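You operate a simulated robot arm through the tools that you are given. There is no shell and no other tool.

You are at the controls of a simulated robot arm. One attempt, no reset.

TASK
Clear the chiller's NO FLOW fault and set it to 22 C.
Fine: switch off, open the blue hose lever, switch on again.

Only the result counts: the job must be done as asked and must still hold three seconds after the hand-in. Knocking over, shifting, dropping, spilling or breaking anything else fails it.

THE ROBOT
A 7-joint arm with a two-finger parallel gripper, fixed in place. Base frame: the origin is on the floor under the middle of its stand, x ahead of it, y to its left, z up; the work surface is at about z = 640. Readings come in mm, degrees, newtons and seconds.
With the tool pointing down near the work surface it reaches from about 100 to 520 mm from the base axis. Its first joint turns from -166.0 to 166.0 degrees. Payload 1.57 kg.
The TCP is the grasp point between the finger pads, 30 mm short of the fingertips. In the tool frame z runs along the fingers and y along their closing line. The gripper opens to 80 mm. The fingers are 17 mm wide and 12 mm thick; the gripper's body (40 by 82 mm) begins 80 mm behind the TCP.
Orientation is that of the tool frame in the base frame, as [roll, pitch, yaw] about the fixed x, y, z axes, in that order (R = Rz(yaw) Ry(pitch) Rx(roll)). With the fingers straight down and closing along the base's y, the tool's x points along the base's -x, its y along +y and its z along -z.

THE INTERFACE
- The arm moves only by the tool apply_moves. Its argument "steps" is a list of rows, each an object (a shift or turn left out is 0, a gripper value left out holds the last) with "translation": the shift along the base's x, y, z in mm, a list of three; "delta_rot": the turn, a rotation vector about the base's x, y, z in degrees, a list of three; "hand": the opening, from 0 (shut) to 1 (fully open). In form: [{"translation": [dx, dy, dz], "delta_rot": [wx, wy, wz], "hand": hand}, ...]. A call has 1 to 20 rows; each row is the pose to reach, as a shift and turn from the pose commanded when the call began. Each row takes 0.2 s and may step no farther than 50 mm and 8.6 degrees from the row before; otherwise, or with a gripper value out of range, the whole call is refused. Where a pose cannot be reached the arm comes as near as it can. A force on the tool above 40 N (or 10 N above the force at the start of the call, whichever is more), or a blocked arm, ends the call early, and 0.2 s more pass. The fingers move at their own pace (about 72 mm/s each) and stop on an object; they squeeze with about 30 N. The grip force told is the motor's: it shows also when the fingers shut on nothing. Time passes only in rows, and 0.2 s behind the last, so rows that repeat a pose let the fingers close. It gives the time, the measured TCP pose, the force on the tool (base axes), the opening and the grip force at its end, in the units of the frame above (readings bear some noise), with the torque about the TCP (base axes, N m) and any sound that the robot's microphone picked up.
- Cameras (640 x 400 px; columns grow to the right, rows downward): "scene" is fixed at [399.8, 650.4, 1087.4]; the picture's right is [-1.00, 0.04, 0.00], its down [0.02, 0.50, -0.86] and it looks along [-0.04, -0.86, -0.50] (base axes); focal length 310 px, centre (320, 200). "wrist" rides on the gripper at [72, -7, -122] in the tool frame; the picture's right is [0.09, 1.00, 0.00], its down [-0.84, 0.08, -0.54] and it looks along [-0.54, 0.05, 0.84] (tool axes); focal length 238 px, centre (320, 200).
- get_image(camera): a new picture of that camera. No time passes.
- move_column(by): slides the trunk up (or, below 0, down) by that many mm; the arm rides with it, the base frame stays. It gives what a move gives, with no picture.
- measure_at(camera, pixels): for up to 12 pixels [column, row] of the newest picture of that camera ("zoom" is the newest enlarged one), the place [x, y, z] in the base frame of the surface seen there, good to about 3 mm. No time passes.
- enlarge(camera, box): a new picture of the part [left, top, right, bottom] of that camera's present view, enlarged. No time passes.
- finish_job(): hands the job in; it is judged then, once.

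Unless the task says otherwise, let go and move clear before handing in.

The tools are called after "Call:" as name(argument=value, ...) on one line, values as JSON. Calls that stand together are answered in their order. apply_moves: Moves the arm, as the interface text tells. Its arguments: {"type":"object","properties":{"steps":{"type":"array","items":{"type":"object","properties":{"translation":{"type":"array","items":{"type":"number"}},"delta_rot":{"type":"array","items":{"type":"number"}},"hand":{"type":"number"}}}}},"required":["steps"]} The other tools are called the same way: move_column (by) moves the trunk up or down; get_image (camera) takes a picture; measure_at (camera, pixels) gives the place of the surface under pixels of a picture; enlarge (camera, box) takes an enlarged picture of a part of a camera's view; finish_job () hands the job in.

At the start:

```text
t: 0.0
position: [415.3, -107.0, 882.4]
tool_rot: [-180.0, -0.1, -180.0]
wrist_force: [0.8, -0.4, 0.5]
ft_torque: [0.0, 0.01, 0.0]
finger_gap: 80.2
grasp_force: 0.1
trunk travel left (down, up): [-678.0, 312.0]
```

scene: 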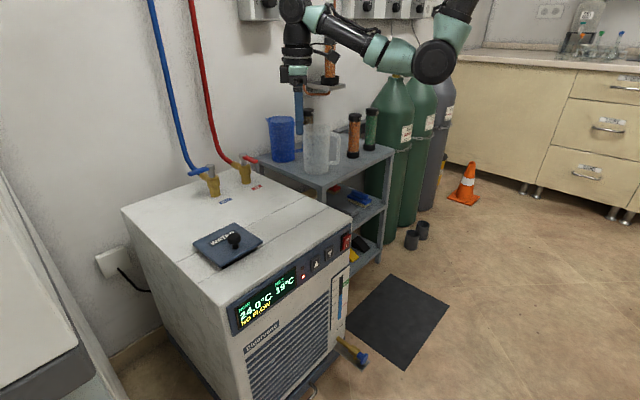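
wrist: 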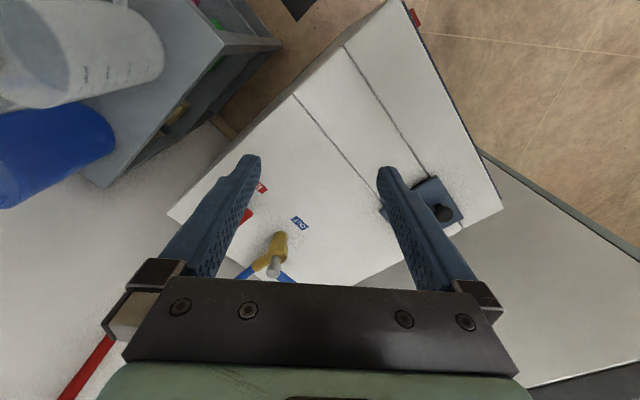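

The scene picture shows the chiller with its display (about [265,298]) reading 24.0 C and NO FLOW, and the blue and red hose valves at about [205,180] and [243,170]. I'll zoom in on the panel and the valves before moving.

Call:
enlarge(camera="scene", box=[220, 220, 370, 340])

Call:
enlarge(camera="scene", box=[170, 140, 290, 215])

Call:
enlarge(camera="wrist", box=[200, 160, 360, 290])

```text
3.33 times, centred on (295, 280) of scene
```

zoom: 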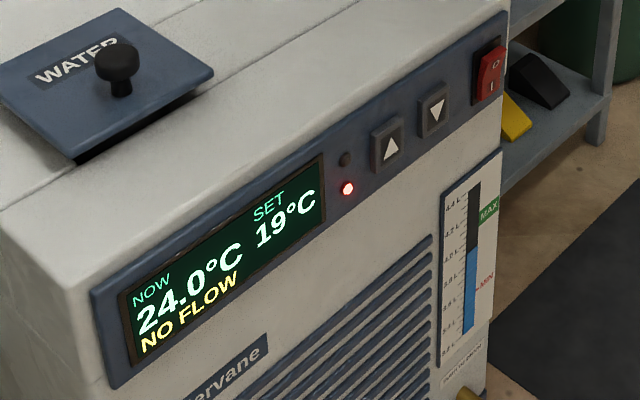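

```text
5.33 times, centred on (230, 178) of scene
```

zoom: 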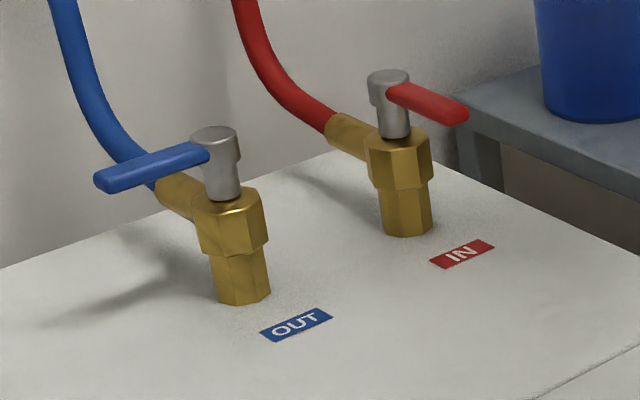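

```text
3.08 times, centred on (280, 225) of wrist
```

zoom: 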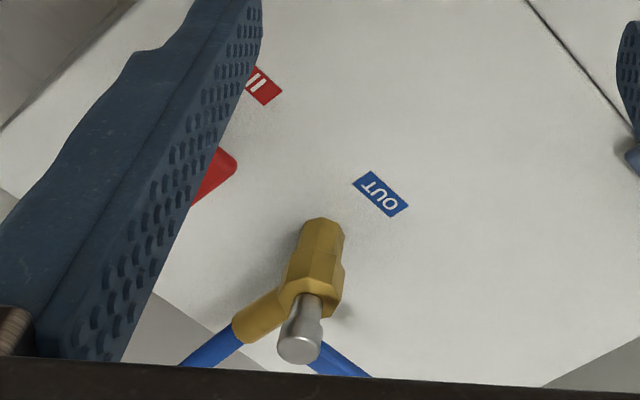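

Zoom shows SET 19°C, NOW 24.0°C, rocker switch at the panel's right end with up/down buttons left of it. I'll measure the valve, lever and panel points.

Call:
measure_at(camera="zoom", pixels=[[300, 340], [325, 270]])

Call:
enlarge(camera="scene", box=[170, 140, 290, 215])

Call:
measure_at(camera="zoom", pixels=[[105, 180], [150, 165], [195, 155], [215, 135], [225, 180], [235, 225], [240, 290], [180, 190], [388, 78], [410, 95], [460, 113], [350, 135]])

Call:
enlarge(camera="scene", box=[290, 220, 370, 270])

```text
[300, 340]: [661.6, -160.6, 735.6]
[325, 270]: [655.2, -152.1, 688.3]
```

```text
5.33 times, centred on (230, 178) of scene
```

zoom: 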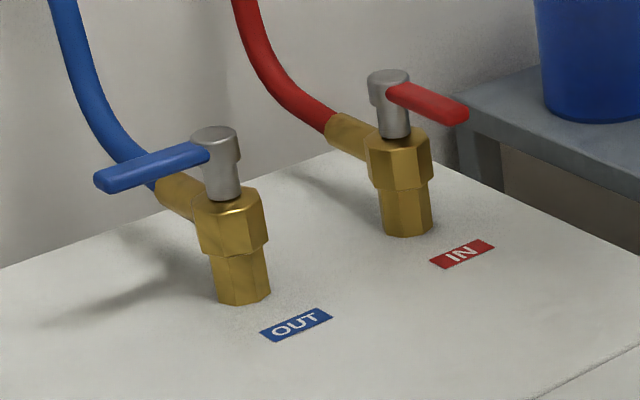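

```text
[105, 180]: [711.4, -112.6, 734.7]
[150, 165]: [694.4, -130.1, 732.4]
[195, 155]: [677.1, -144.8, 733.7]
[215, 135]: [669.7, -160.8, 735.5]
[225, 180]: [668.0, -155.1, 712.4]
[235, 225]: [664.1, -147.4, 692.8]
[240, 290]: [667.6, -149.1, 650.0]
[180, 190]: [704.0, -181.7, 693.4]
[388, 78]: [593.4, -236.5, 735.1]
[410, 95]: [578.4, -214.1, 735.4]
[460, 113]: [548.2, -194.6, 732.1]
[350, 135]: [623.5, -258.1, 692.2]
```

```text
8.00 times, centred on (330, 245) of scene
```

zoom: 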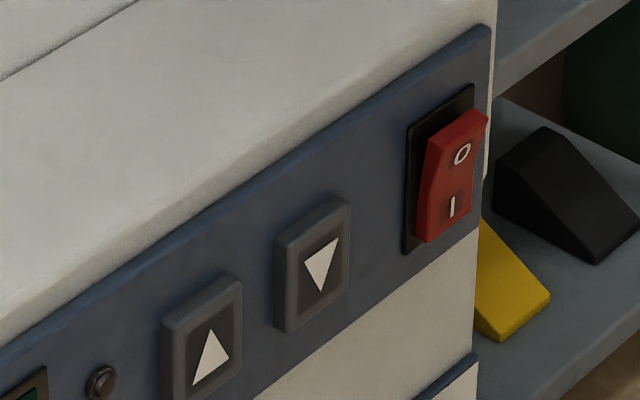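

The blue lever lies crosswise to its hose (tip about [711,-112], stem [669,-160]) while the red one is in line with its hose, so blue must turn 90° counterclockwise seen from above. Next I'll measure the switch and buttons in the zoom.

Call:
measure_at(camera="zoom", pixels=[[462, 155], [450, 207], [428, 235], [480, 120], [408, 240], [460, 98], [320, 262], [210, 358], [295, 320], [340, 215], [390, 210], [250, 290]])

Call:
enlarge(camera="scene", box=[110, 170, 370, 340])

```text
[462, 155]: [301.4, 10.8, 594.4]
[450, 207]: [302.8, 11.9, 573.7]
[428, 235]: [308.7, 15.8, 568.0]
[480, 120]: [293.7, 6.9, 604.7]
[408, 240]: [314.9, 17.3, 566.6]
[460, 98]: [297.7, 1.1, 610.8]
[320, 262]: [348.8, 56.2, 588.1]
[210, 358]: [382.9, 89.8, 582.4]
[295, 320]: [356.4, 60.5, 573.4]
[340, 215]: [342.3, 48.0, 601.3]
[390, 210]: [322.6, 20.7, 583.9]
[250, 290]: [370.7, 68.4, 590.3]
```

```text
2.35 times, centred on (240, 255) of scene
```

zoom: 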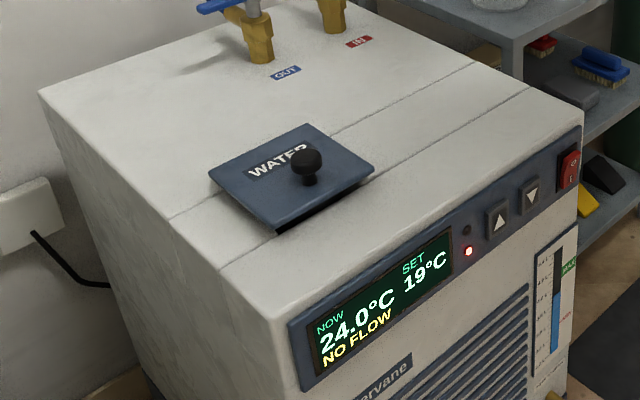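

The panel faces about (-0.71, 0.71, 0), with O at [301,11,594], I at [303,12,574], the down button near [349,56,588] and the up button near [383,90,582]. I'll measure the surrounding obstacles before moving.

Call:
get_image(camera="scene")

Call:
measure_at(camera="scene", pixels=[[282, 140], [282, 120], [320, 150], [315, 175], [355, 120], [372, 115], [345, 155], [345, 238], [330, 220], [123, 210], [228, 300], [234, 240]])

Call:
measure_at(camera="scene", pixels=[[435, 60], [400, 55], [350, 30], [297, 30], [297, 70], [298, 110], [390, 85], [182, 140], [160, 60], [190, 165], [210, 80], [330, 80]])

```text
taken
```

scene: 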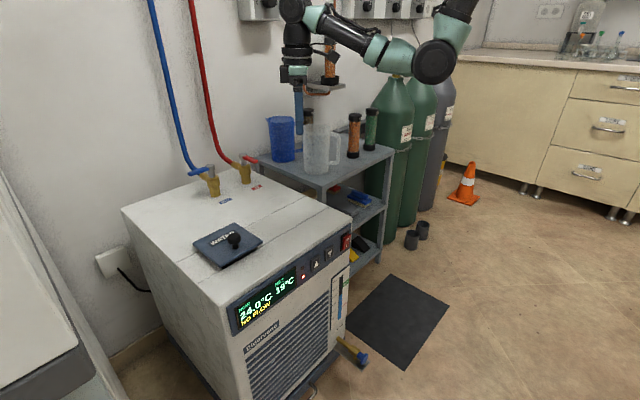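

```text
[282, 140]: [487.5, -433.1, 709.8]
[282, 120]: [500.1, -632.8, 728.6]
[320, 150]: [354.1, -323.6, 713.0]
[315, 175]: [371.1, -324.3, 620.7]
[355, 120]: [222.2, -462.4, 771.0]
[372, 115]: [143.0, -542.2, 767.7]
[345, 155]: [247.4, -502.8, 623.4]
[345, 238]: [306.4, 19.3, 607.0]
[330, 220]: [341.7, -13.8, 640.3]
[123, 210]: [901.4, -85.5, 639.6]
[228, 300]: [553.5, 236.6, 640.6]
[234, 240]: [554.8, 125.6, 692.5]
```

```text
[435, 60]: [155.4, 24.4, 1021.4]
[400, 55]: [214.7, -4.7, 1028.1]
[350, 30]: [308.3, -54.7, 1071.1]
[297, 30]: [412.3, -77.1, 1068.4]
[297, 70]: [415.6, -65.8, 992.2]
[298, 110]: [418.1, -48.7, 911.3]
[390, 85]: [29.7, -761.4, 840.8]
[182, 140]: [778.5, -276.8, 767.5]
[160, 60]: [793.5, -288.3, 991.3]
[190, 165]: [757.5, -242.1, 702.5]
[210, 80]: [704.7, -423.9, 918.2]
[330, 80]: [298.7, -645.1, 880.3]
```

The chiller top is at z≈640, its front face is about 213 mm from the base along (0.71,-0.71), and the path to the panel is clear. I'll bring the gripper in front of the panel, high up, yawed -45° and with the fingers shut.

Call:
apply_moves(steps=[{"translation": [-19, 20, -5], "delta_rot": [0, 0, -5.6], "hand": 0}, {"translation": [-38, 40, -10], "delta_rot": [0, 0, -11.2], "hand": 0}, {"translation": [-58, 60, -15], "delta_rot": [0, 0, -16.9], "hand": 0}, {"translation": [-77, 80, -20], "delta_rot": [0, 0, -22.5], "hand": 0}, {"translation": [-97, 100, -25], "delta_rot": [0, 0, -28.1], "hand": 0}, {"translation": [-116, 120, -30], "delta_rot": [0, 0, -33.7], "hand": 0}, {"translation": [-136, 140, -35], "delta_rot": [0, 0, -39.4], "hand": 0}, {"translation": [-155, 160, -40], "delta_rot": [0, 0, -45], "hand": 0}, {"translation": [-155, 160, -40], "delta_rot": [0, 0, -45], "hand": 0}])

Call:
get_image(camera="scene")

```text
t: 2.0
position: [262.2, 52.7, 842.9]
tool_rot: [180.0, -0.1, 134.9]
wrist_force: [-0.3, 0.0, -0.8]
ft_torque: [0.03, 0.03, -0.03]
finger_gap: 0.0
grasp_force: 21.3
trunk travel left (down, up): [-678.0, 312.0]
```

```text
taken
```

scene: 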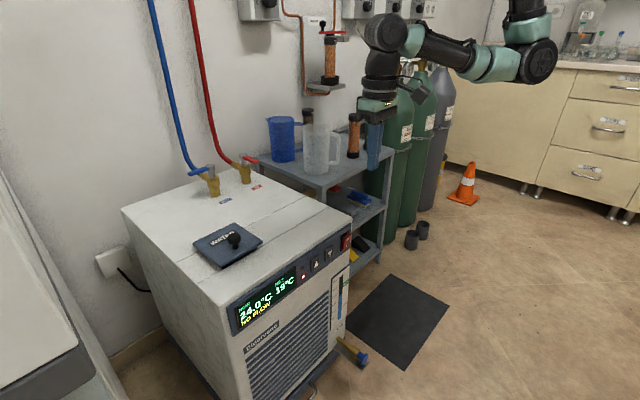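

The gripper hangs in the open in front of the panel at [262,53,843]. I'll tilt it 45° toward the panel and lower it to switch height, staying about 45 mm off the switch.

Call:
apply_moves(steps=[{"translation": [-2, 1, -25], "delta_rot": [-4, -4, 0]}, {"translation": [-3, 3, -50], "delta_rot": [-8, -8, 0]}, {"translation": [-5, 4, -75], "delta_rot": [-12, -12, 0]}, {"translation": [-7, 6, -100], "delta_rot": [-16, -16, 0]}, {"translation": [-8, 7, -125], "delta_rot": [-20, -20, 0]}, {"translation": [-10, 9, -150], "delta_rot": [-24, -24, 0]}, {"translation": [-12, 10, -175], "delta_rot": [-28, -28, 0]}, {"translation": [-14, 12, -200], "delta_rot": [-31.8, -31.8, 0]}, {"translation": [-14, 12, -226], "delta_rot": [-31.8, -31.8, 0]}, {"translation": [-14, 12, -226], "delta_rot": [-31.8, -31.8, 0]}])

Call:
get_image(camera="scene")

Call:
get_image(camera="wrist")

```text
t: 4.2
position: [248.5, 65.8, 616.9]
tool_rot: [180.0, 45.1, 135.0]
wrist_force: [0.6, -0.3, 0.3]
ft_torque: [-0.01, 0.03, 0.0]
finger_gap: 0.2
grasp_force: 21.2
trunk travel left (down, up): [-678.0, 312.0]
```

```text
taken
```

scene: 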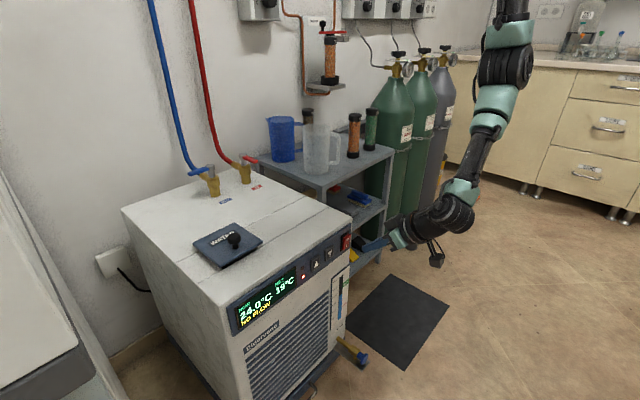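

```text
taken
```

wrist: 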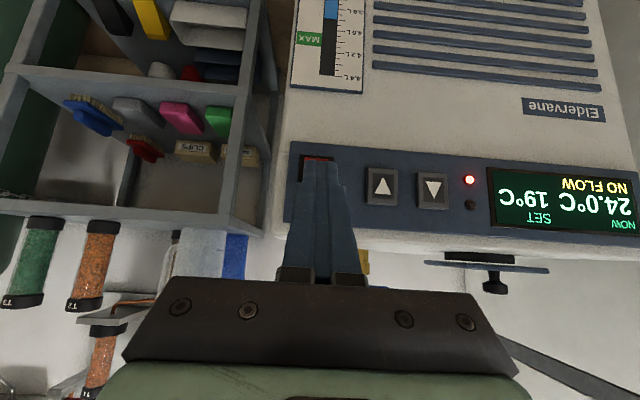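

The gripper is 45 mm off the panel and the fingers line up with the red switch at about [317,162] in the wrist view. I'll check alignment with an enlarged view of both cameras.

Call:
enlarge(camera="wrist", box=[260, 120, 420, 220])

Call:
measure_at(camera="wrist", pixels=[[303, 158], [330, 158], [382, 185], [432, 190], [370, 170], [396, 170]])

Call:
enlarge(camera="scene", box=[290, 200, 450, 300])

```text
4.00 times, centred on (340, 170) of wrist
```

zoom: 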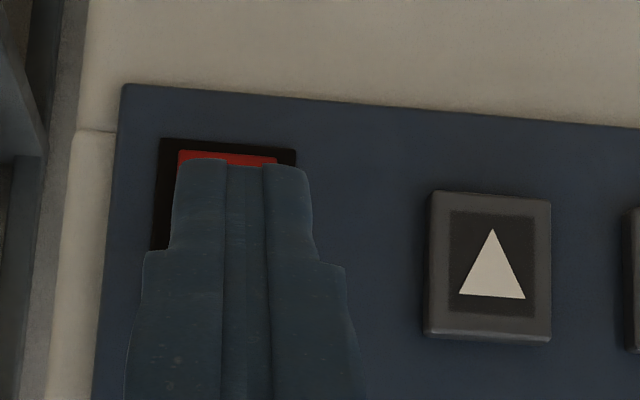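

```text
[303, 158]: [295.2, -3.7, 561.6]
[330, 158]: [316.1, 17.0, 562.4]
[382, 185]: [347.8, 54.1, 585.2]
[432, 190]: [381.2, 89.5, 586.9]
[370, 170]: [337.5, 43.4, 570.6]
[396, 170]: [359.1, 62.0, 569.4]
```

```text
4.00 times, centred on (370, 250) of scene
```

zoom: 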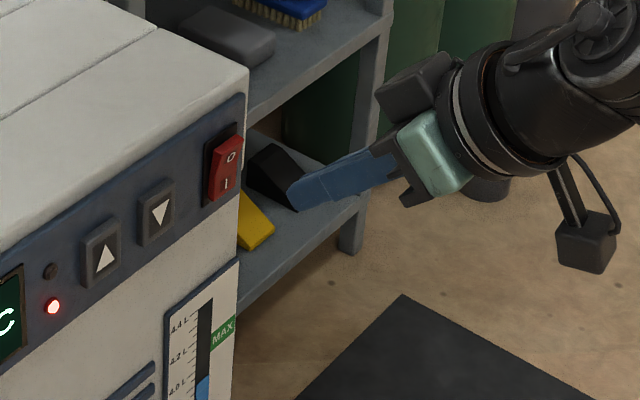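

The fingers are aligned with the switch, s≈222 against its centre at ≈221, and the tip contact height is about z=602, on the O half. I'll advance along (0.71,-0.71) and press O in small steps.

Call:
apply_moves(steps=[{"translation": [10.6, -10.6, 0]}, {"translation": [21.2, -21.2, 0]}, {"translation": [28.3, -28.3, 0]}, {"translation": [31.8, -31.8, 0]}, {"translation": [33.9, -33.9, 0]}, {"translation": [35.4, -35.4, 0]}, {"translation": [36.8, -36.8, 0]}])

Call:
enlarge(camera="scene", box=[290, 200, 450, 300])

Call:
enlarge(camera="wrist", box=[260, 120, 640, 260])

```text
t: 5.8
position: [283.1, 30.2, 616.9]
tool_rot: [179.9, 44.9, 135.1]
wrist_force: [-8.0, 6.6, 4.6]
ft_torque: [0.06, 0.03, -0.03]
finger_gap: 0.0
grasp_force: 21.3
trunk travel left (down, up): [-678.0, 312.0]
```

```text
4.00 times, centred on (370, 250) of scene
```

zoom: 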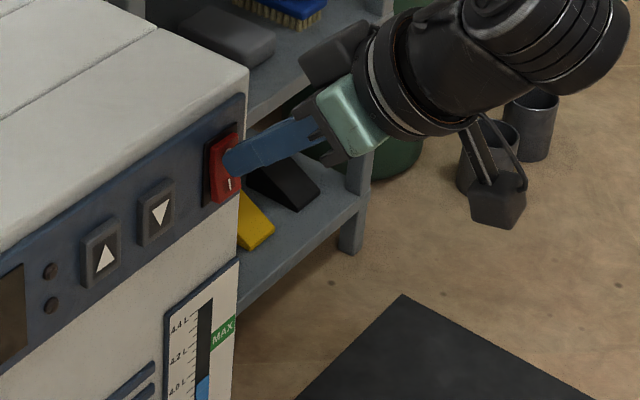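

```text
1.68 times, centred on (450, 190) of wrist
```

zoom: 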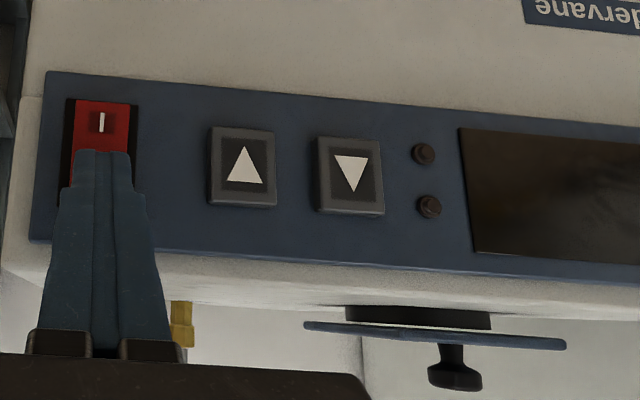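

The display at zoom [560,190] went dark and the rocker's O side is in, so the chiller is off. I'll back off along (-0.71,0.71) and lift clear.

Call:
apply_moves(steps=[{"translation": [-14, 14, 0]}, {"translation": [-35, 35, 0]}, {"translation": [-35, 35, 40]}, {"translation": [-35, 35, 80]}, {"translation": [-33, 33, 120], "delta_rot": [0, 0, 6]}, {"translation": [-30, 28, 160], "delta_rot": [0, 0, 12]}, {"translation": [-25, 22, 200], "delta_rot": [0, 0, 18]}, {"translation": [-15, 16, 240], "delta_rot": [0, 0, 24]}, {"translation": [0, 10, 280], "delta_rot": [0, 0, 30]}, {"translation": [15, 5, 320], "delta_rot": [0, 0, 30]}, {"translation": [30, 0, 360], "delta_rot": [0, 0, 30]}, {"translation": [30, 0, 360], "delta_rot": [0, 0, 30]}])

Call:
get_image(camera="scene")

```text
t: 8.4
position: [324.0, 35.1, 957.4]
tool_rot: [-179.9, 45.1, 165.0]
wrist_force: [0.3, 0.4, -0.3]
ft_torque: [-0.01, -0.02, -0.02]
finger_gap: 0.0
grasp_force: 21.3
out of reach, approached as far as the arm can: row 11, 12
trunk travel left (down, up): [-678.0, 312.0]
```

```text
taken
```

scene: 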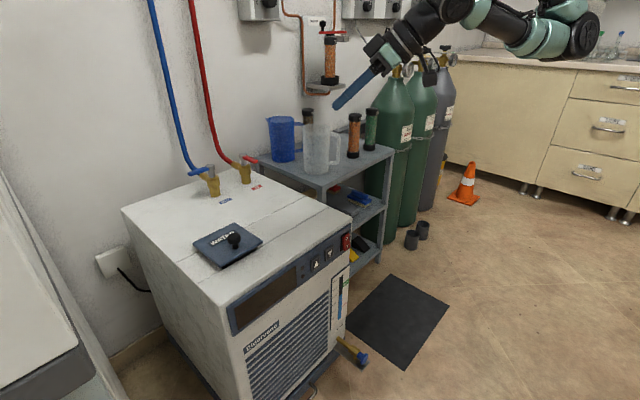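

The arm is clear at [324,35,957] and the panel is dark. I'll lower the trunk by 120 mm so the arm can stretch out to the far lever; the gripper will still be about 200 mm above the chiller top.

Call:
move_column(by=-120)

Call:
get_image(camera="scene")

```text
t: 9.9
position: [323.5, 34.9, 837.2]
tool_rot: [179.9, 45.2, 164.8]
wrist_force: [-0.7, -1.0, 0.3]
ft_torque: [0.0, -0.01, 0.02]
finger_gap: 0.1
grasp_force: 21.7
trunk travel left (down, up): [-558.0, 432.0]
```

```text
taken
```

scene: 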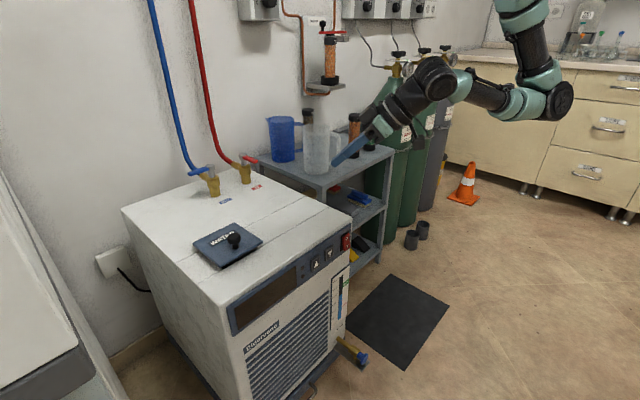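

The trunk is down 120 mm and the arm is clear of everything. I'll stretch over the chiller top to about [560,-80,850], still well above the valves (tops about z=740).

Call:
apply_moves(steps=[{"translation": [34, -16, 4]}, {"translation": [68, -33, 7]}, {"translation": [102, -50, 10]}, {"translation": [136, -66, 13]}, {"translation": [170, -83, 13]}, {"translation": [204, -99, 13]}, {"translation": [236, -115, 13]}, {"translation": [236, -115, 13]}])

Call:
get_image(camera="scene")

Call:
get_image(camera="wrist")

```text
t: 11.7
position: [562.3, -81.0, 852.2]
tool_rot: [-179.9, 45.0, 165.0]
wrist_force: [0.5, 0.5, -0.6]
ft_torque: [-0.02, -0.03, -0.02]
finger_gap: 0.0
grasp_force: 20.9
trunk travel left (down, up): [-558.0, 432.0]
```

```text
taken
```

scene: 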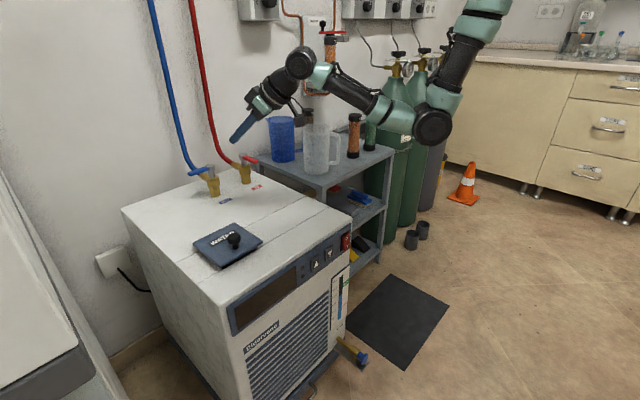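

```text
taken
```

wrist: 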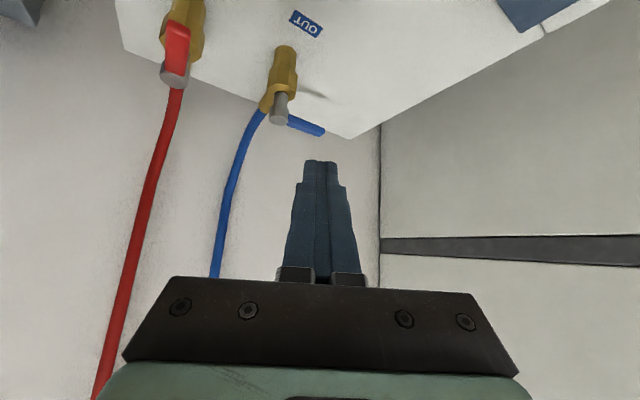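

Wrist view shows the blue lever at about [305,125] next to its stem at [278,110], with the fingers well short of and above it. I'll zoom in and measure the lever precisely from both cameras.

Call:
enlarge(camera="wrist", box=[220, 30, 380, 150])

Call:
measure_at(camera="wrist", pixels=[[278, 118], [290, 118], [298, 122], [306, 125], [314, 129], [322, 132], [320, 128], [300, 128], [300, 118], [265, 115], [250, 130], [232, 170]])

Call:
enlarge(camera="scene", box=[170, 150, 250, 210])

Call:
measure_at(camera="zoom", pixels=[[155, 150], [160, 165], [200, 140], [205, 155], [250, 125], [255, 140], [300, 100], [320, 110], [330, 130]])

```text
3.33 times, centred on (300, 90) of wrist
```

zoom: 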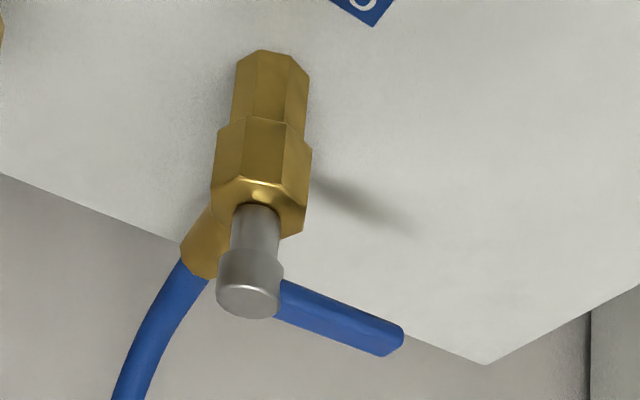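

```text
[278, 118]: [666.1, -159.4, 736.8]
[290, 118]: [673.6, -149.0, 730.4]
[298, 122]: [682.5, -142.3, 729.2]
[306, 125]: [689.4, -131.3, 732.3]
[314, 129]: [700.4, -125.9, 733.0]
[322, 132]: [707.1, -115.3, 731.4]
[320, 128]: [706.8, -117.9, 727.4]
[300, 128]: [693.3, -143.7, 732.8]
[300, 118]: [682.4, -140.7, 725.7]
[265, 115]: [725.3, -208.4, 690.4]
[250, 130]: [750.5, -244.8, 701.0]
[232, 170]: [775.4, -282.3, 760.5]
```

```text
6.67 times, centred on (210, 180) of scene
```

zoom: 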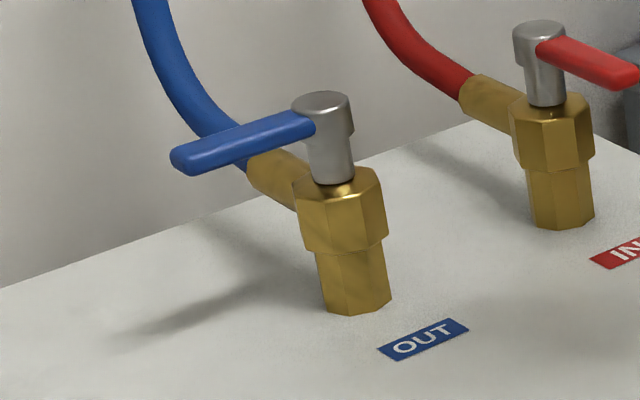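

```text
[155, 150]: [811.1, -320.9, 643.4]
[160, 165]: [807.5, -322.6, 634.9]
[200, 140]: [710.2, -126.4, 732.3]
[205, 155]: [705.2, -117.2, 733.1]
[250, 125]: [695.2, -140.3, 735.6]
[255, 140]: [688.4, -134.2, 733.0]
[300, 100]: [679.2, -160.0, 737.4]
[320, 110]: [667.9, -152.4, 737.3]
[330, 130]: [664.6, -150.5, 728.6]
```

The lever measures about 60 mm long at 45°, top at z≈735, pivot about [668,-158]. I'll move above the wall side of it, to [720,-150,800], with the fingers shut.

Call:
apply_moves(steps=[{"translation": [32, -14, -6]}, {"translation": [64, -28, -12]}, {"translation": [96, -42, -22]}, {"translation": [128, -56, -32]}, {"translation": [157, -69, -42]}, {"translation": [157, -69, -52]}, {"translation": [157, -69, -52]}])

Call:
get_image(camera="scene")

Call:
enlarge(camera="scene", box=[150, 110, 290, 200])

Call:
get_image(camera="wrist")

```text
t: 13.3
position: [719.2, -149.0, 799.0]
tool_rot: [179.9, 45.0, 165.0]
wrist_force: [0.7, -0.6, 0.8]
ft_torque: [-0.01, 0.01, 0.01]
finger_gap: 0.0
grasp_force: 21.7
trunk travel left (down, up): [-558.0, 432.0]
```

```text
taken
```

scene: 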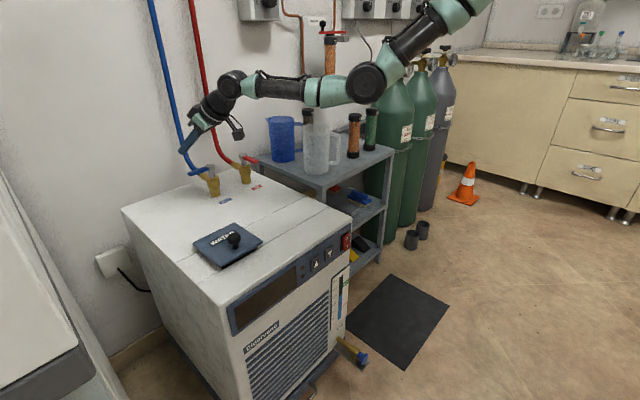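

```text
4.44 times, centred on (220, 155) of scene
```

zoom: 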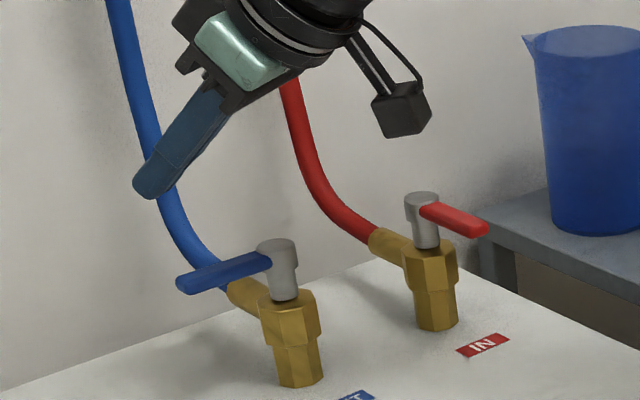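

```text
taken
```

wrist: 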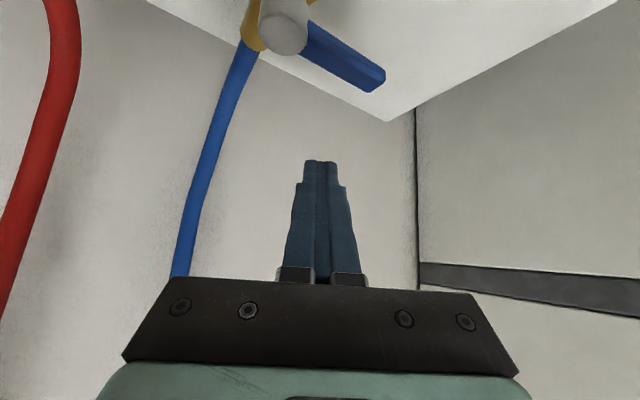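

The closed fingers hang beyond the lever (zoom [150,190] vs lever [225,275]) with the hose well behind. I'll lower 62 mm straight down so the fingertips sit behind the lever on the wall side.

Call:
apply_moves(steps=[{"translation": [0, 0, -18]}, {"translation": [0, 0, -34]}, {"translation": [0, 0, -46]}, {"translation": [0, 0, -55]}, {"translation": [0, 0, -62]}, {"translation": [0, 0, -62]}])

Call:
enlarge(camera="scene", box=[150, 110, 290, 200])

Call:
get_image(camera="wrist")

```text
t: 14.7
position: [718.4, -148.3, 736.2]
tool_rot: [180.0, 45.1, 165.0]
wrist_force: [0.4, -0.1, -0.2]
ft_torque: [0.01, -0.03, -0.03]
finger_gap: 0.0
grasp_force: 21.5
trunk travel left (down, up): [-558.0, 432.0]
```

```text
4.44 times, centred on (220, 155) of scene
```

zoom: 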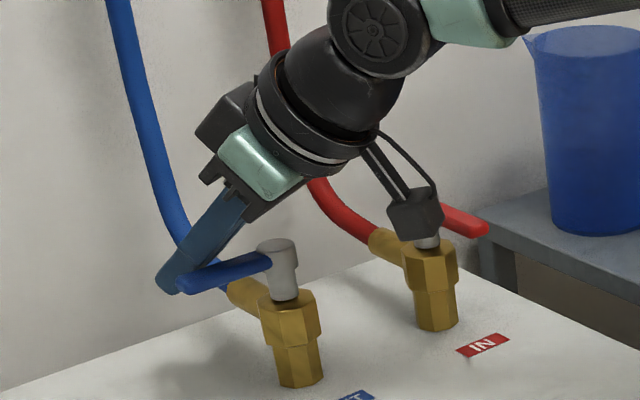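

```text
taken
```

wrist: 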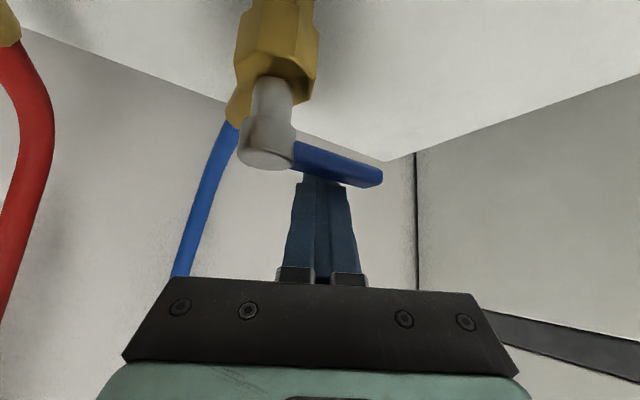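

The fingertips are now behind the lever on the wall side with no contact force, and the camera box is well clear of the red valve. I'll sweep around the pivot, first to about 90° to see that the lever follows.

Call:
apply_moves(steps=[{"translation": [-5, 5, 0]}, {"translation": [-9, 8.7, 0]}, {"translation": [-12, 14, 0]}, {"translation": [-15, 19, 0]}, {"translation": [-19, 23, 0]}, {"translation": [-23.5, 27, 0]}, {"translation": [-28.5, 30.2, 0]}, {"translation": [-34, 33, 0]}])

Call:
enlarge(camera="scene", box=[150, 110, 290, 200])

Call:
get_image(camera="wrist")

```text
t: 16.5
position: [684.0, -116.6, 736.6]
tool_rot: [-179.9, 45.1, 165.0]
wrist_force: [0.1, 0.6, 0.2]
ft_torque: [-0.02, 0.03, 0.05]
finger_gap: 0.0
grasp_force: 21.7
trunk travel left (down, up): [-558.0, 432.0]
```

```text
4.44 times, centred on (220, 155) of scene
```

zoom: 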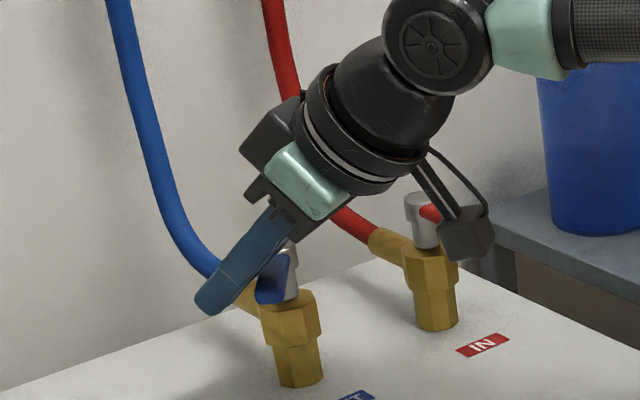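

```text
taken
```

wrist: 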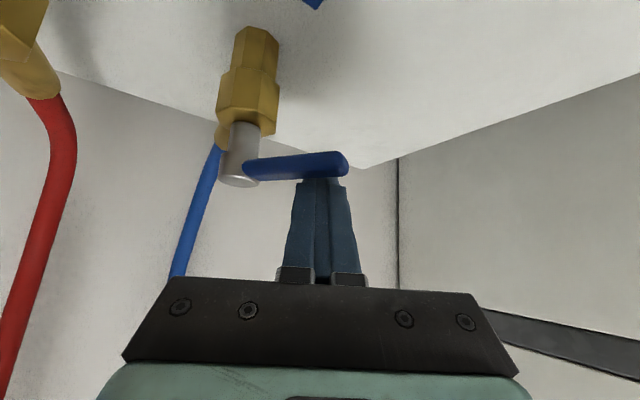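

The lever follows easily and now points at about 90° (wrist [300,165]), with hardly any force. I'll continue the sweep to about 135°.

Call:
apply_moves(steps=[{"translation": [-5.5, 2, 0]}, {"translation": [-11, 3.3, 0]}, {"translation": [-17, 3.8, 0]}, {"translation": [-22.6, 3.3, 0]}, {"translation": [-28.5, 2, 0]}, {"translation": [-32, 0.8, 0]}])

Call:
enlarge(camera="scene", box=[150, 110, 290, 200])

Call:
get_image(camera="wrist")

```text
t: 17.9
position: [651.9, -114.4, 736.8]
tool_rot: [-180.0, 45.1, 165.1]
wrist_force: [10.2, 2.9, -0.4]
ft_torque: [0.02, -0.02, 0.03]
finger_gap: 0.0
grasp_force: 21.9
trunk travel left (down, up): [-558.0, 432.0]
```

```text
4.44 times, centred on (220, 155) of scene
```

zoom: 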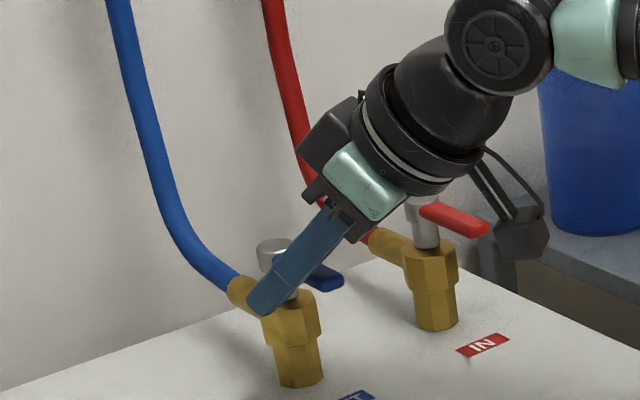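

```text
taken
```

wrist: 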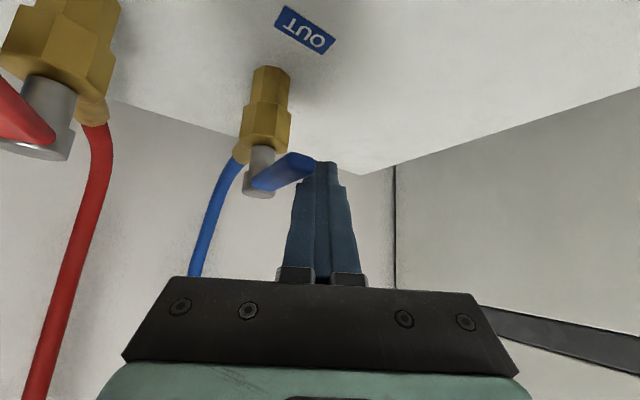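

The lever now looks parallel to the red one and a 10 N reaction has appeared, likely the end stop. I'll nudge a few mm more to be sure it is home.

Call:
apply_moves(steps=[{"translation": [-1.5, -0.8, 0]}, {"translation": [-3, -1.6, 0]}])

Call:
enlarge(camera="wrist", box=[200, 60, 360, 210])

```text
t: 18.5
position: [651.1, -114.2, 737.5]
tool_rot: [180.0, 45.2, 165.2]
wrist_force: [25.2, 11.3, -1.8]
ft_torque: [0.01, -0.09, 0.08]
finger_gap: 0.0
grasp_force: 21.0
trunk travel left (down, up): [-558.0, 432.0]
```

```text
2.67 times, centred on (280, 135) of wrist
```

zoom: 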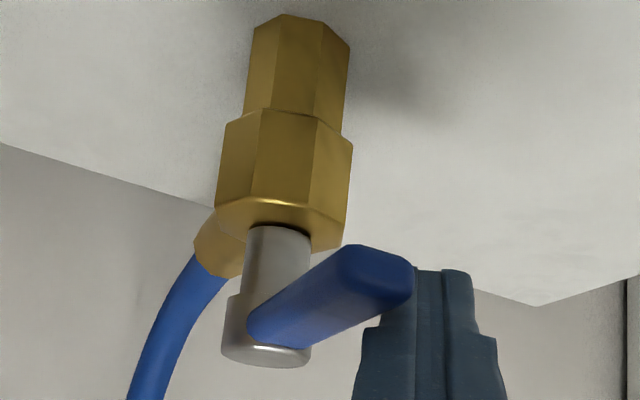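

The reaction rose to 27 N with almost no travel, so the lever is hard against its open stop. I'll back away along (+x,+y), lift and retract toward the robot.

Call:
apply_moves(steps=[{"translation": [6, 6, 0]}, {"translation": [14, 14, 0]}, {"translation": [14, 14, 25]}, {"translation": [14, 14, 60]}, {"translation": [14, 14, 100]}, {"translation": [-15, 25, 115]}, {"translation": [-55, 35, 115]}, {"translation": [-95, 50, 115]}, {"translation": [-135, 65, 115]}, {"translation": [-135, 65, 115]}])

Call:
get_image(camera="scene")

Call:
enlarge(camera="scene", box=[170, 140, 290, 215])

Call:
measure_at(camera="zoom", pixels=[[215, 135], [250, 160], [285, 175], [388, 78], [430, 105], [460, 113]])

```text
t: 20.7
position: [511.2, -51.2, 851.3]
tool_rot: [179.9, 45.0, 165.0]
wrist_force: [0.5, -0.7, 0.2]
ft_torque: [-0.01, 0.01, -0.02]
finger_gap: 0.1
grasp_force: 21.3
trunk travel left (down, up): [-558.0, 432.0]
```

```text
taken
```

scene: 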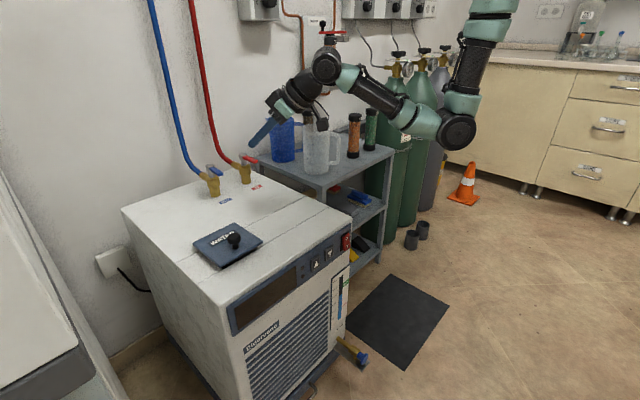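

```text
5.33 times, centred on (230, 178) of scene
```

zoom: 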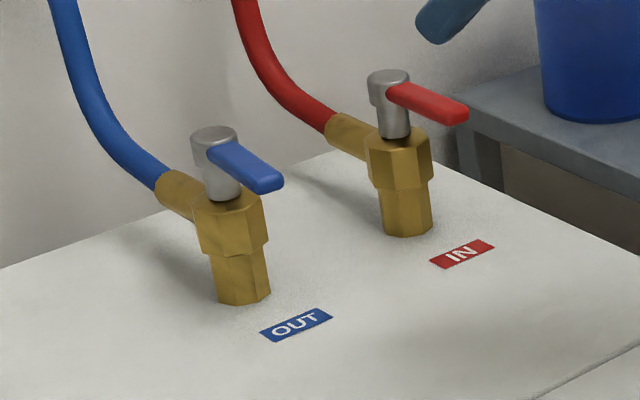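

```text
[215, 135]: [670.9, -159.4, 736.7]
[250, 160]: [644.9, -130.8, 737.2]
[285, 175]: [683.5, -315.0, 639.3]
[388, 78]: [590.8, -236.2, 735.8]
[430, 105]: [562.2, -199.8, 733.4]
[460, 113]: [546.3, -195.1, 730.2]
```

The blue lever now lies parallel to the red one and in line with its hose (zoom [250,165]). I'll retract to the earlier waypoint near [324,35,837], ready to raise the trunk again.

Call:
apply_moves(steps=[{"translation": [-37, 17, -3]}, {"translation": [-75, 34, -6]}, {"translation": [-112, 52, -9]}, {"translation": [-150, 69, -12]}, {"translation": [-187, 86, -14]}, {"translation": [-187, 86, -14]}])

Call:
move_column(by=120)

```text
t: 22.1
position: [323.8, 36.3, 837.0]
tool_rot: [-180.0, 44.9, 164.9]
wrist_force: [-0.9, 0.0, 0.4]
ft_torque: [0.0, -0.02, 0.03]
finger_gap: 0.0
grasp_force: 21.3
trunk travel left (down, up): [-558.0, 432.0]
```

```text
t: 23.6
position: [325.2, 34.6, 957.1]
tool_rot: [179.9, 45.1, 165.0]
wrist_force: [0.4, 0.5, 0.1]
ft_torque: [0.01, -0.02, 0.01]
finger_gap: 0.0
grasp_force: 21.5
trunk travel left (down, up): [-678.0, 312.0]
```

The trunk is back at its original height and the gripper at [325,35,957]. I'll yaw back to face the panel and lower to the I end of the switch, keeping the 45 mm standoff.

Call:
apply_moves(steps=[{"translation": [-12, 5, -20], "delta_rot": [0, 0, -6]}, {"translation": [-25, 10, -45], "delta_rot": [0, 0, -12]}, {"translation": [-38, 15, -75], "delta_rot": [0, 0, -18]}, {"translation": [-51, 20, -105], "delta_rot": [0, 0, -24]}, {"translation": [-64, 25, -135], "delta_rot": [0, 0, -30]}, {"translation": [-76.5, 30, -165], "delta_rot": [0, 0, -30]}, {"translation": [-76.5, 30, -205], "delta_rot": [0, 0, -30]}, {"translation": [-76.5, 30, -245], "delta_rot": [0, 0, -30]}, {"translation": [-76.5, 30, -285], "delta_rot": [0, 0, -30]}, {"translation": [-76.5, 30, -325], "delta_rot": [0, 0, -30]}, {"translation": [-76.5, 30, -355], "delta_rot": [0, 0, -30]}, {"translation": [-76.5, 30, -368.5], "delta_rot": [0, 0, -30]}, {"translation": [-76.5, 30, -368.5], "delta_rot": [0, 0, -30]}])

Call:
enlarge(camera="scene", box=[290, 200, 450, 300])

Call:
enlarge(camera="wrist", box=[260, 60, 420, 220])

```text
t: 26.4
position: [248.8, 66.0, 590.2]
tool_rot: [180.0, 45.1, 135.0]
wrist_force: [-0.6, 0.6, 0.1]
ft_torque: [0.03, 0.0, 0.01]
finger_gap: 0.0
grasp_force: 21.8
trunk travel left (down, up): [-678.0, 312.0]
```

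```text
4.00 times, centred on (370, 250) of scene
```

zoom: 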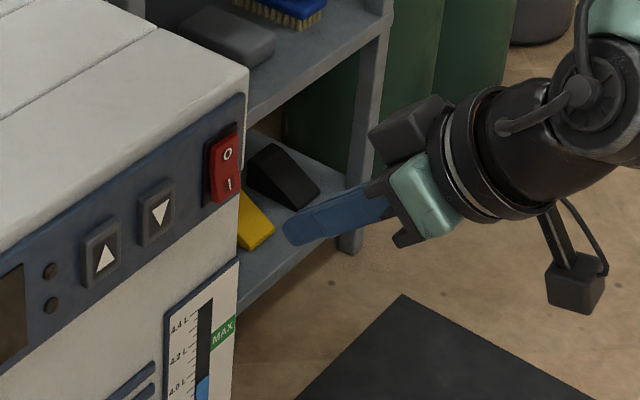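

```text
2.50 times, centred on (340, 140) of wrist
```

zoom: 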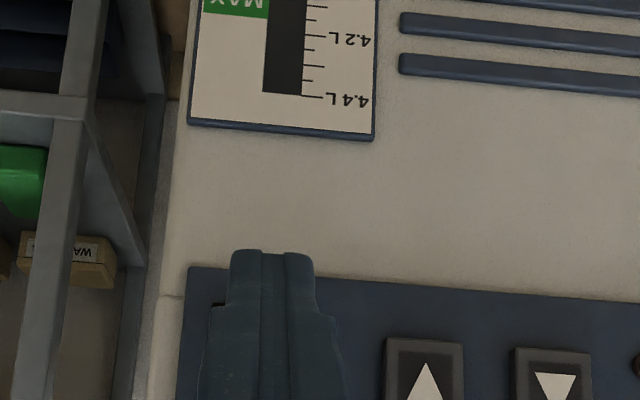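

The rocker shows O pressed in and I sticking out, and the fingers sit level with its lower half. I'll advance and press the I end.

Call:
apply_moves(steps=[{"translation": [10.6, -10.6, -1]}, {"translation": [21.2, -21.2, -1]}, {"translation": [28.3, -28.3, -1]}, {"translation": [31.8, -31.8, -1]}, {"translation": [33.9, -33.9, -1]}, {"translation": [35.4, -35.4, -1]}, {"translation": [36.8, -36.8, -1]}])

Call:
enlarge(camera="scene", box=[220, 200, 380, 340])

```text
t: 28.0
position: [282.3, 30.3, 586.5]
tool_rot: [179.9, 44.8, 135.3]
wrist_force: [-9.6, 8.6, 2.3]
ft_torque: [0.09, 0.05, -0.02]
finger_gap: 0.1
grasp_force: 21.1
trunk travel left (down, up): [-678.0, 312.0]
```

```text
2.86 times, centred on (300, 270) of scene
```

zoom: 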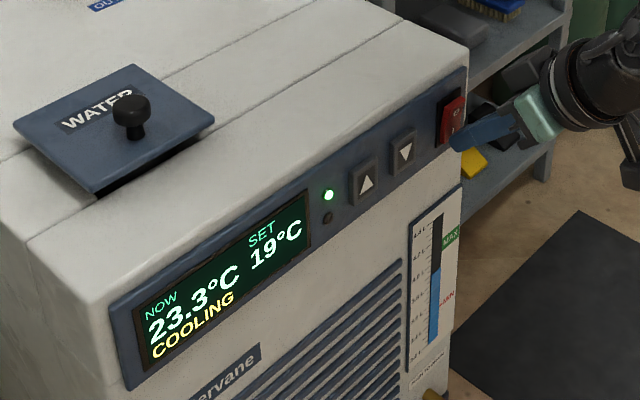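

The display is back on showing 23.3 °C, COOLING, SET 19 °C, with a green lamp and no fault. I'll back off and shift along the panel to face the ▲ button at about [382,90,585].

Call:
apply_moves(steps=[{"translation": [-14, 14, 0]}, {"translation": [-35.4, 35.4, 3]}, {"translation": [-15, 55, 12.5]}, {"translation": [5, 75, 12.5]}, {"translation": [25, 95, 12.5]}, {"translation": [43.8, 114.6, 12.5]}, {"translation": [43.8, 114.6, 12.5]}])

Call:
get_image(camera="scene")

Call:
get_image(camera="wrist")

Call:
enlarge(camera="scene", box=[220, 200, 380, 320])

```text
t: 29.6
position: [304.3, 129.3, 607.2]
tool_rot: [-179.9, 45.1, 134.9]
wrist_force: [-0.4, 0.8, 0.2]
ft_torque: [-0.02, 0.03, -0.01]
finger_gap: 0.2
grasp_force: 21.2
out of reach, approached as far as the arm can: row 5, 6, 7
trunk travel left (down, up): [-678.0, 312.0]
```

```text
taken
```

scene: 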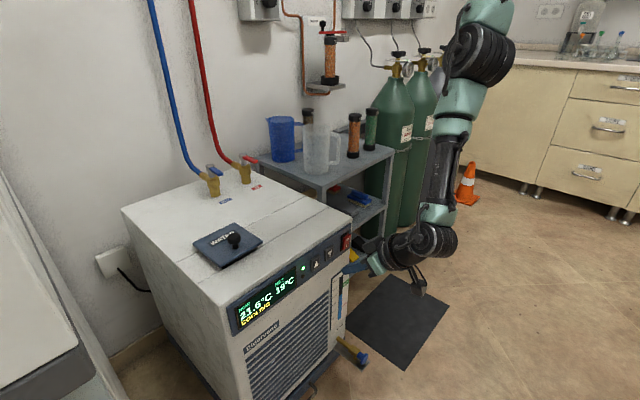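

```text
taken
```

wrist: 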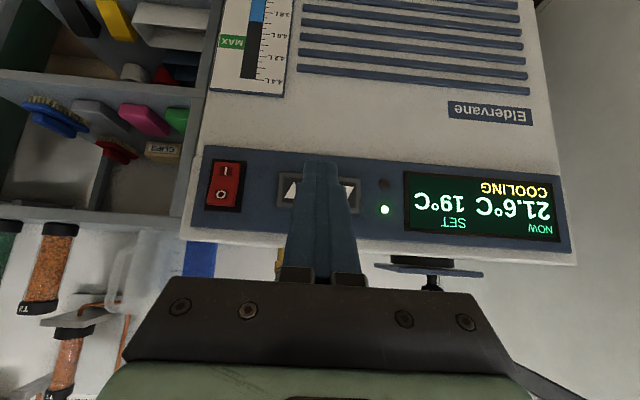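

```text
3.33 times, centred on (300, 260) of scene
```

zoom: 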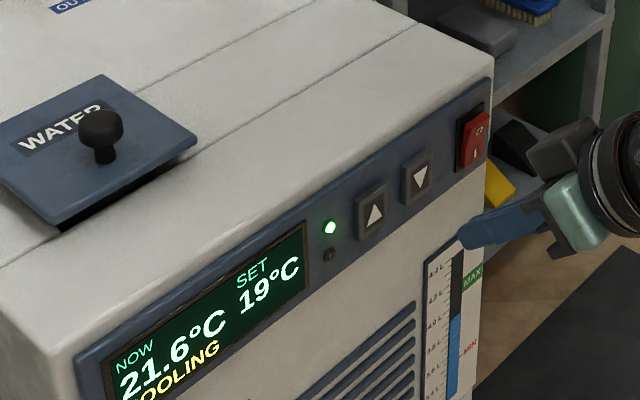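

The move stopped short at [304,129,607] because the arm is at full stretch downward; the display shows it cooling at 21.6 °C. I'll raise the hand by 100 mm and then lower the trunk by 100 mm to regain reach.

Call:
apply_moves(steps=[{"translation": [0, 0, 35]}, {"translation": [0, 0, 70]}, {"translation": [0, 0, 105]}, {"translation": [0, 0, 105]}])

Call:
move_column(by=-110)

```text
t: 30.6
position: [304.5, 128.1, 714.3]
tool_rot: [180.0, 45.0, 135.0]
wrist_force: [-0.9, -0.2, -0.4]
ft_torque: [-0.01, -0.02, 0.03]
finger_gap: 0.0
grasp_force: 21.1
trunk travel left (down, up): [-678.0, 312.0]
```

```text
t: 32.0
position: [304.4, 128.3, 604.1]
tool_rot: [-180.0, 45.0, 135.0]
wrist_force: [-0.5, 0.6, 0.6]
ft_torque: [0.02, 0.02, 0.0]
finger_gap: 0.0
grasp_force: 21.4
trunk travel left (down, up): [-568.0, 422.0]
```

The gripper is back at z=604 with the trunk lowered and reach to spare. I'll slide sideways to face the ▲ button at a standoff of about 50 mm.

Call:
apply_moves(steps=[{"translation": [12, 8, -2]}, {"translation": [23.2, 15.5, -4]}, {"translation": [23.2, 15.5, -4]}])

Call:
get_image(camera="wrist")

Call:
get_image(camera="scene")

Call:
enlarge(camera="scene", box=[230, 220, 350, 310])

Call:
measure_at(camera="zoom", pixels=[[458, 222], [435, 205], [475, 180], [440, 248], [480, 225], [526, 178], [350, 300], [388, 212]])

```text
t: 32.8
position: [328.6, 145.0, 600.9]
tool_rot: [-180.0, 45.0, 135.0]
wrist_force: [0.1, 0.9, 0.1]
ft_torque: [0.03, 0.0, 0.01]
finger_gap: 0.0
grasp_force: 21.2
trunk travel left (down, up): [-568.0, 422.0]
```

```text
taken
```

wrist: 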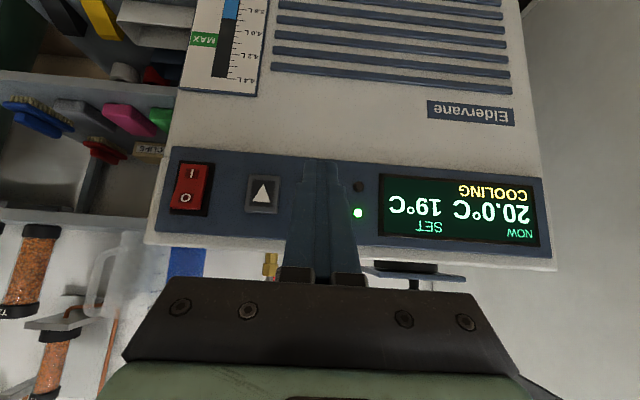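

```text
taken
```

scene: 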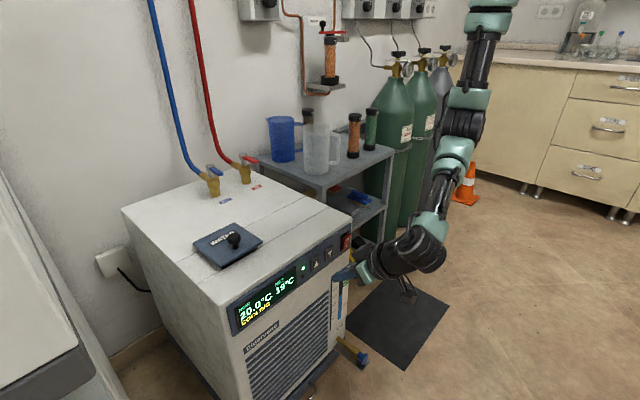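

```text
4.44 times, centred on (290, 265) of scene
```

zoom: 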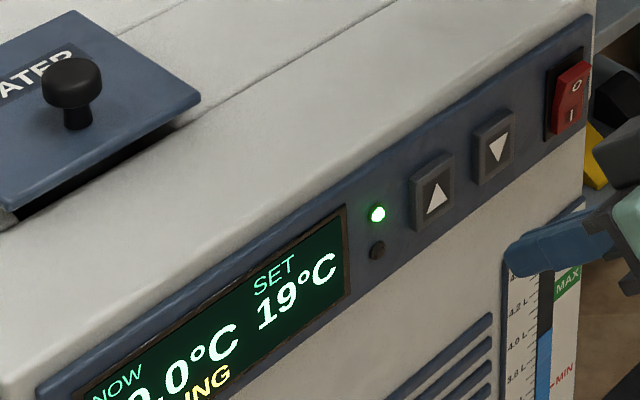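

```text
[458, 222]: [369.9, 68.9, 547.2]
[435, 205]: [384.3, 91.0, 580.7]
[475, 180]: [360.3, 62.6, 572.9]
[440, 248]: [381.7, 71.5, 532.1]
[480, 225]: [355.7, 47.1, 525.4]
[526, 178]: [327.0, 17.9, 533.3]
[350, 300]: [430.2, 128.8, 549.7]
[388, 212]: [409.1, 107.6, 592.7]
```

The fingers cover the ▲ button in the wrist view at about [325,195], and the display reads 20.0 °C, SET 19. I'll measure the button's face edges once more before pressing.

Call:
measure_at(camera="zoom", pixels=[[433, 192], [420, 210], [420, 190], [420, 222], [447, 190], [447, 165], [433, 172], [500, 147]])

```text
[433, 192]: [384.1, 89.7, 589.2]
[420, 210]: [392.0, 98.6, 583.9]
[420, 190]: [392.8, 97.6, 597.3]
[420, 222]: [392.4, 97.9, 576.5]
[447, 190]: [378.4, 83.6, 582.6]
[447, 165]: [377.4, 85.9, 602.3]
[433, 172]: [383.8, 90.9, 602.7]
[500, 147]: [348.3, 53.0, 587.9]
```

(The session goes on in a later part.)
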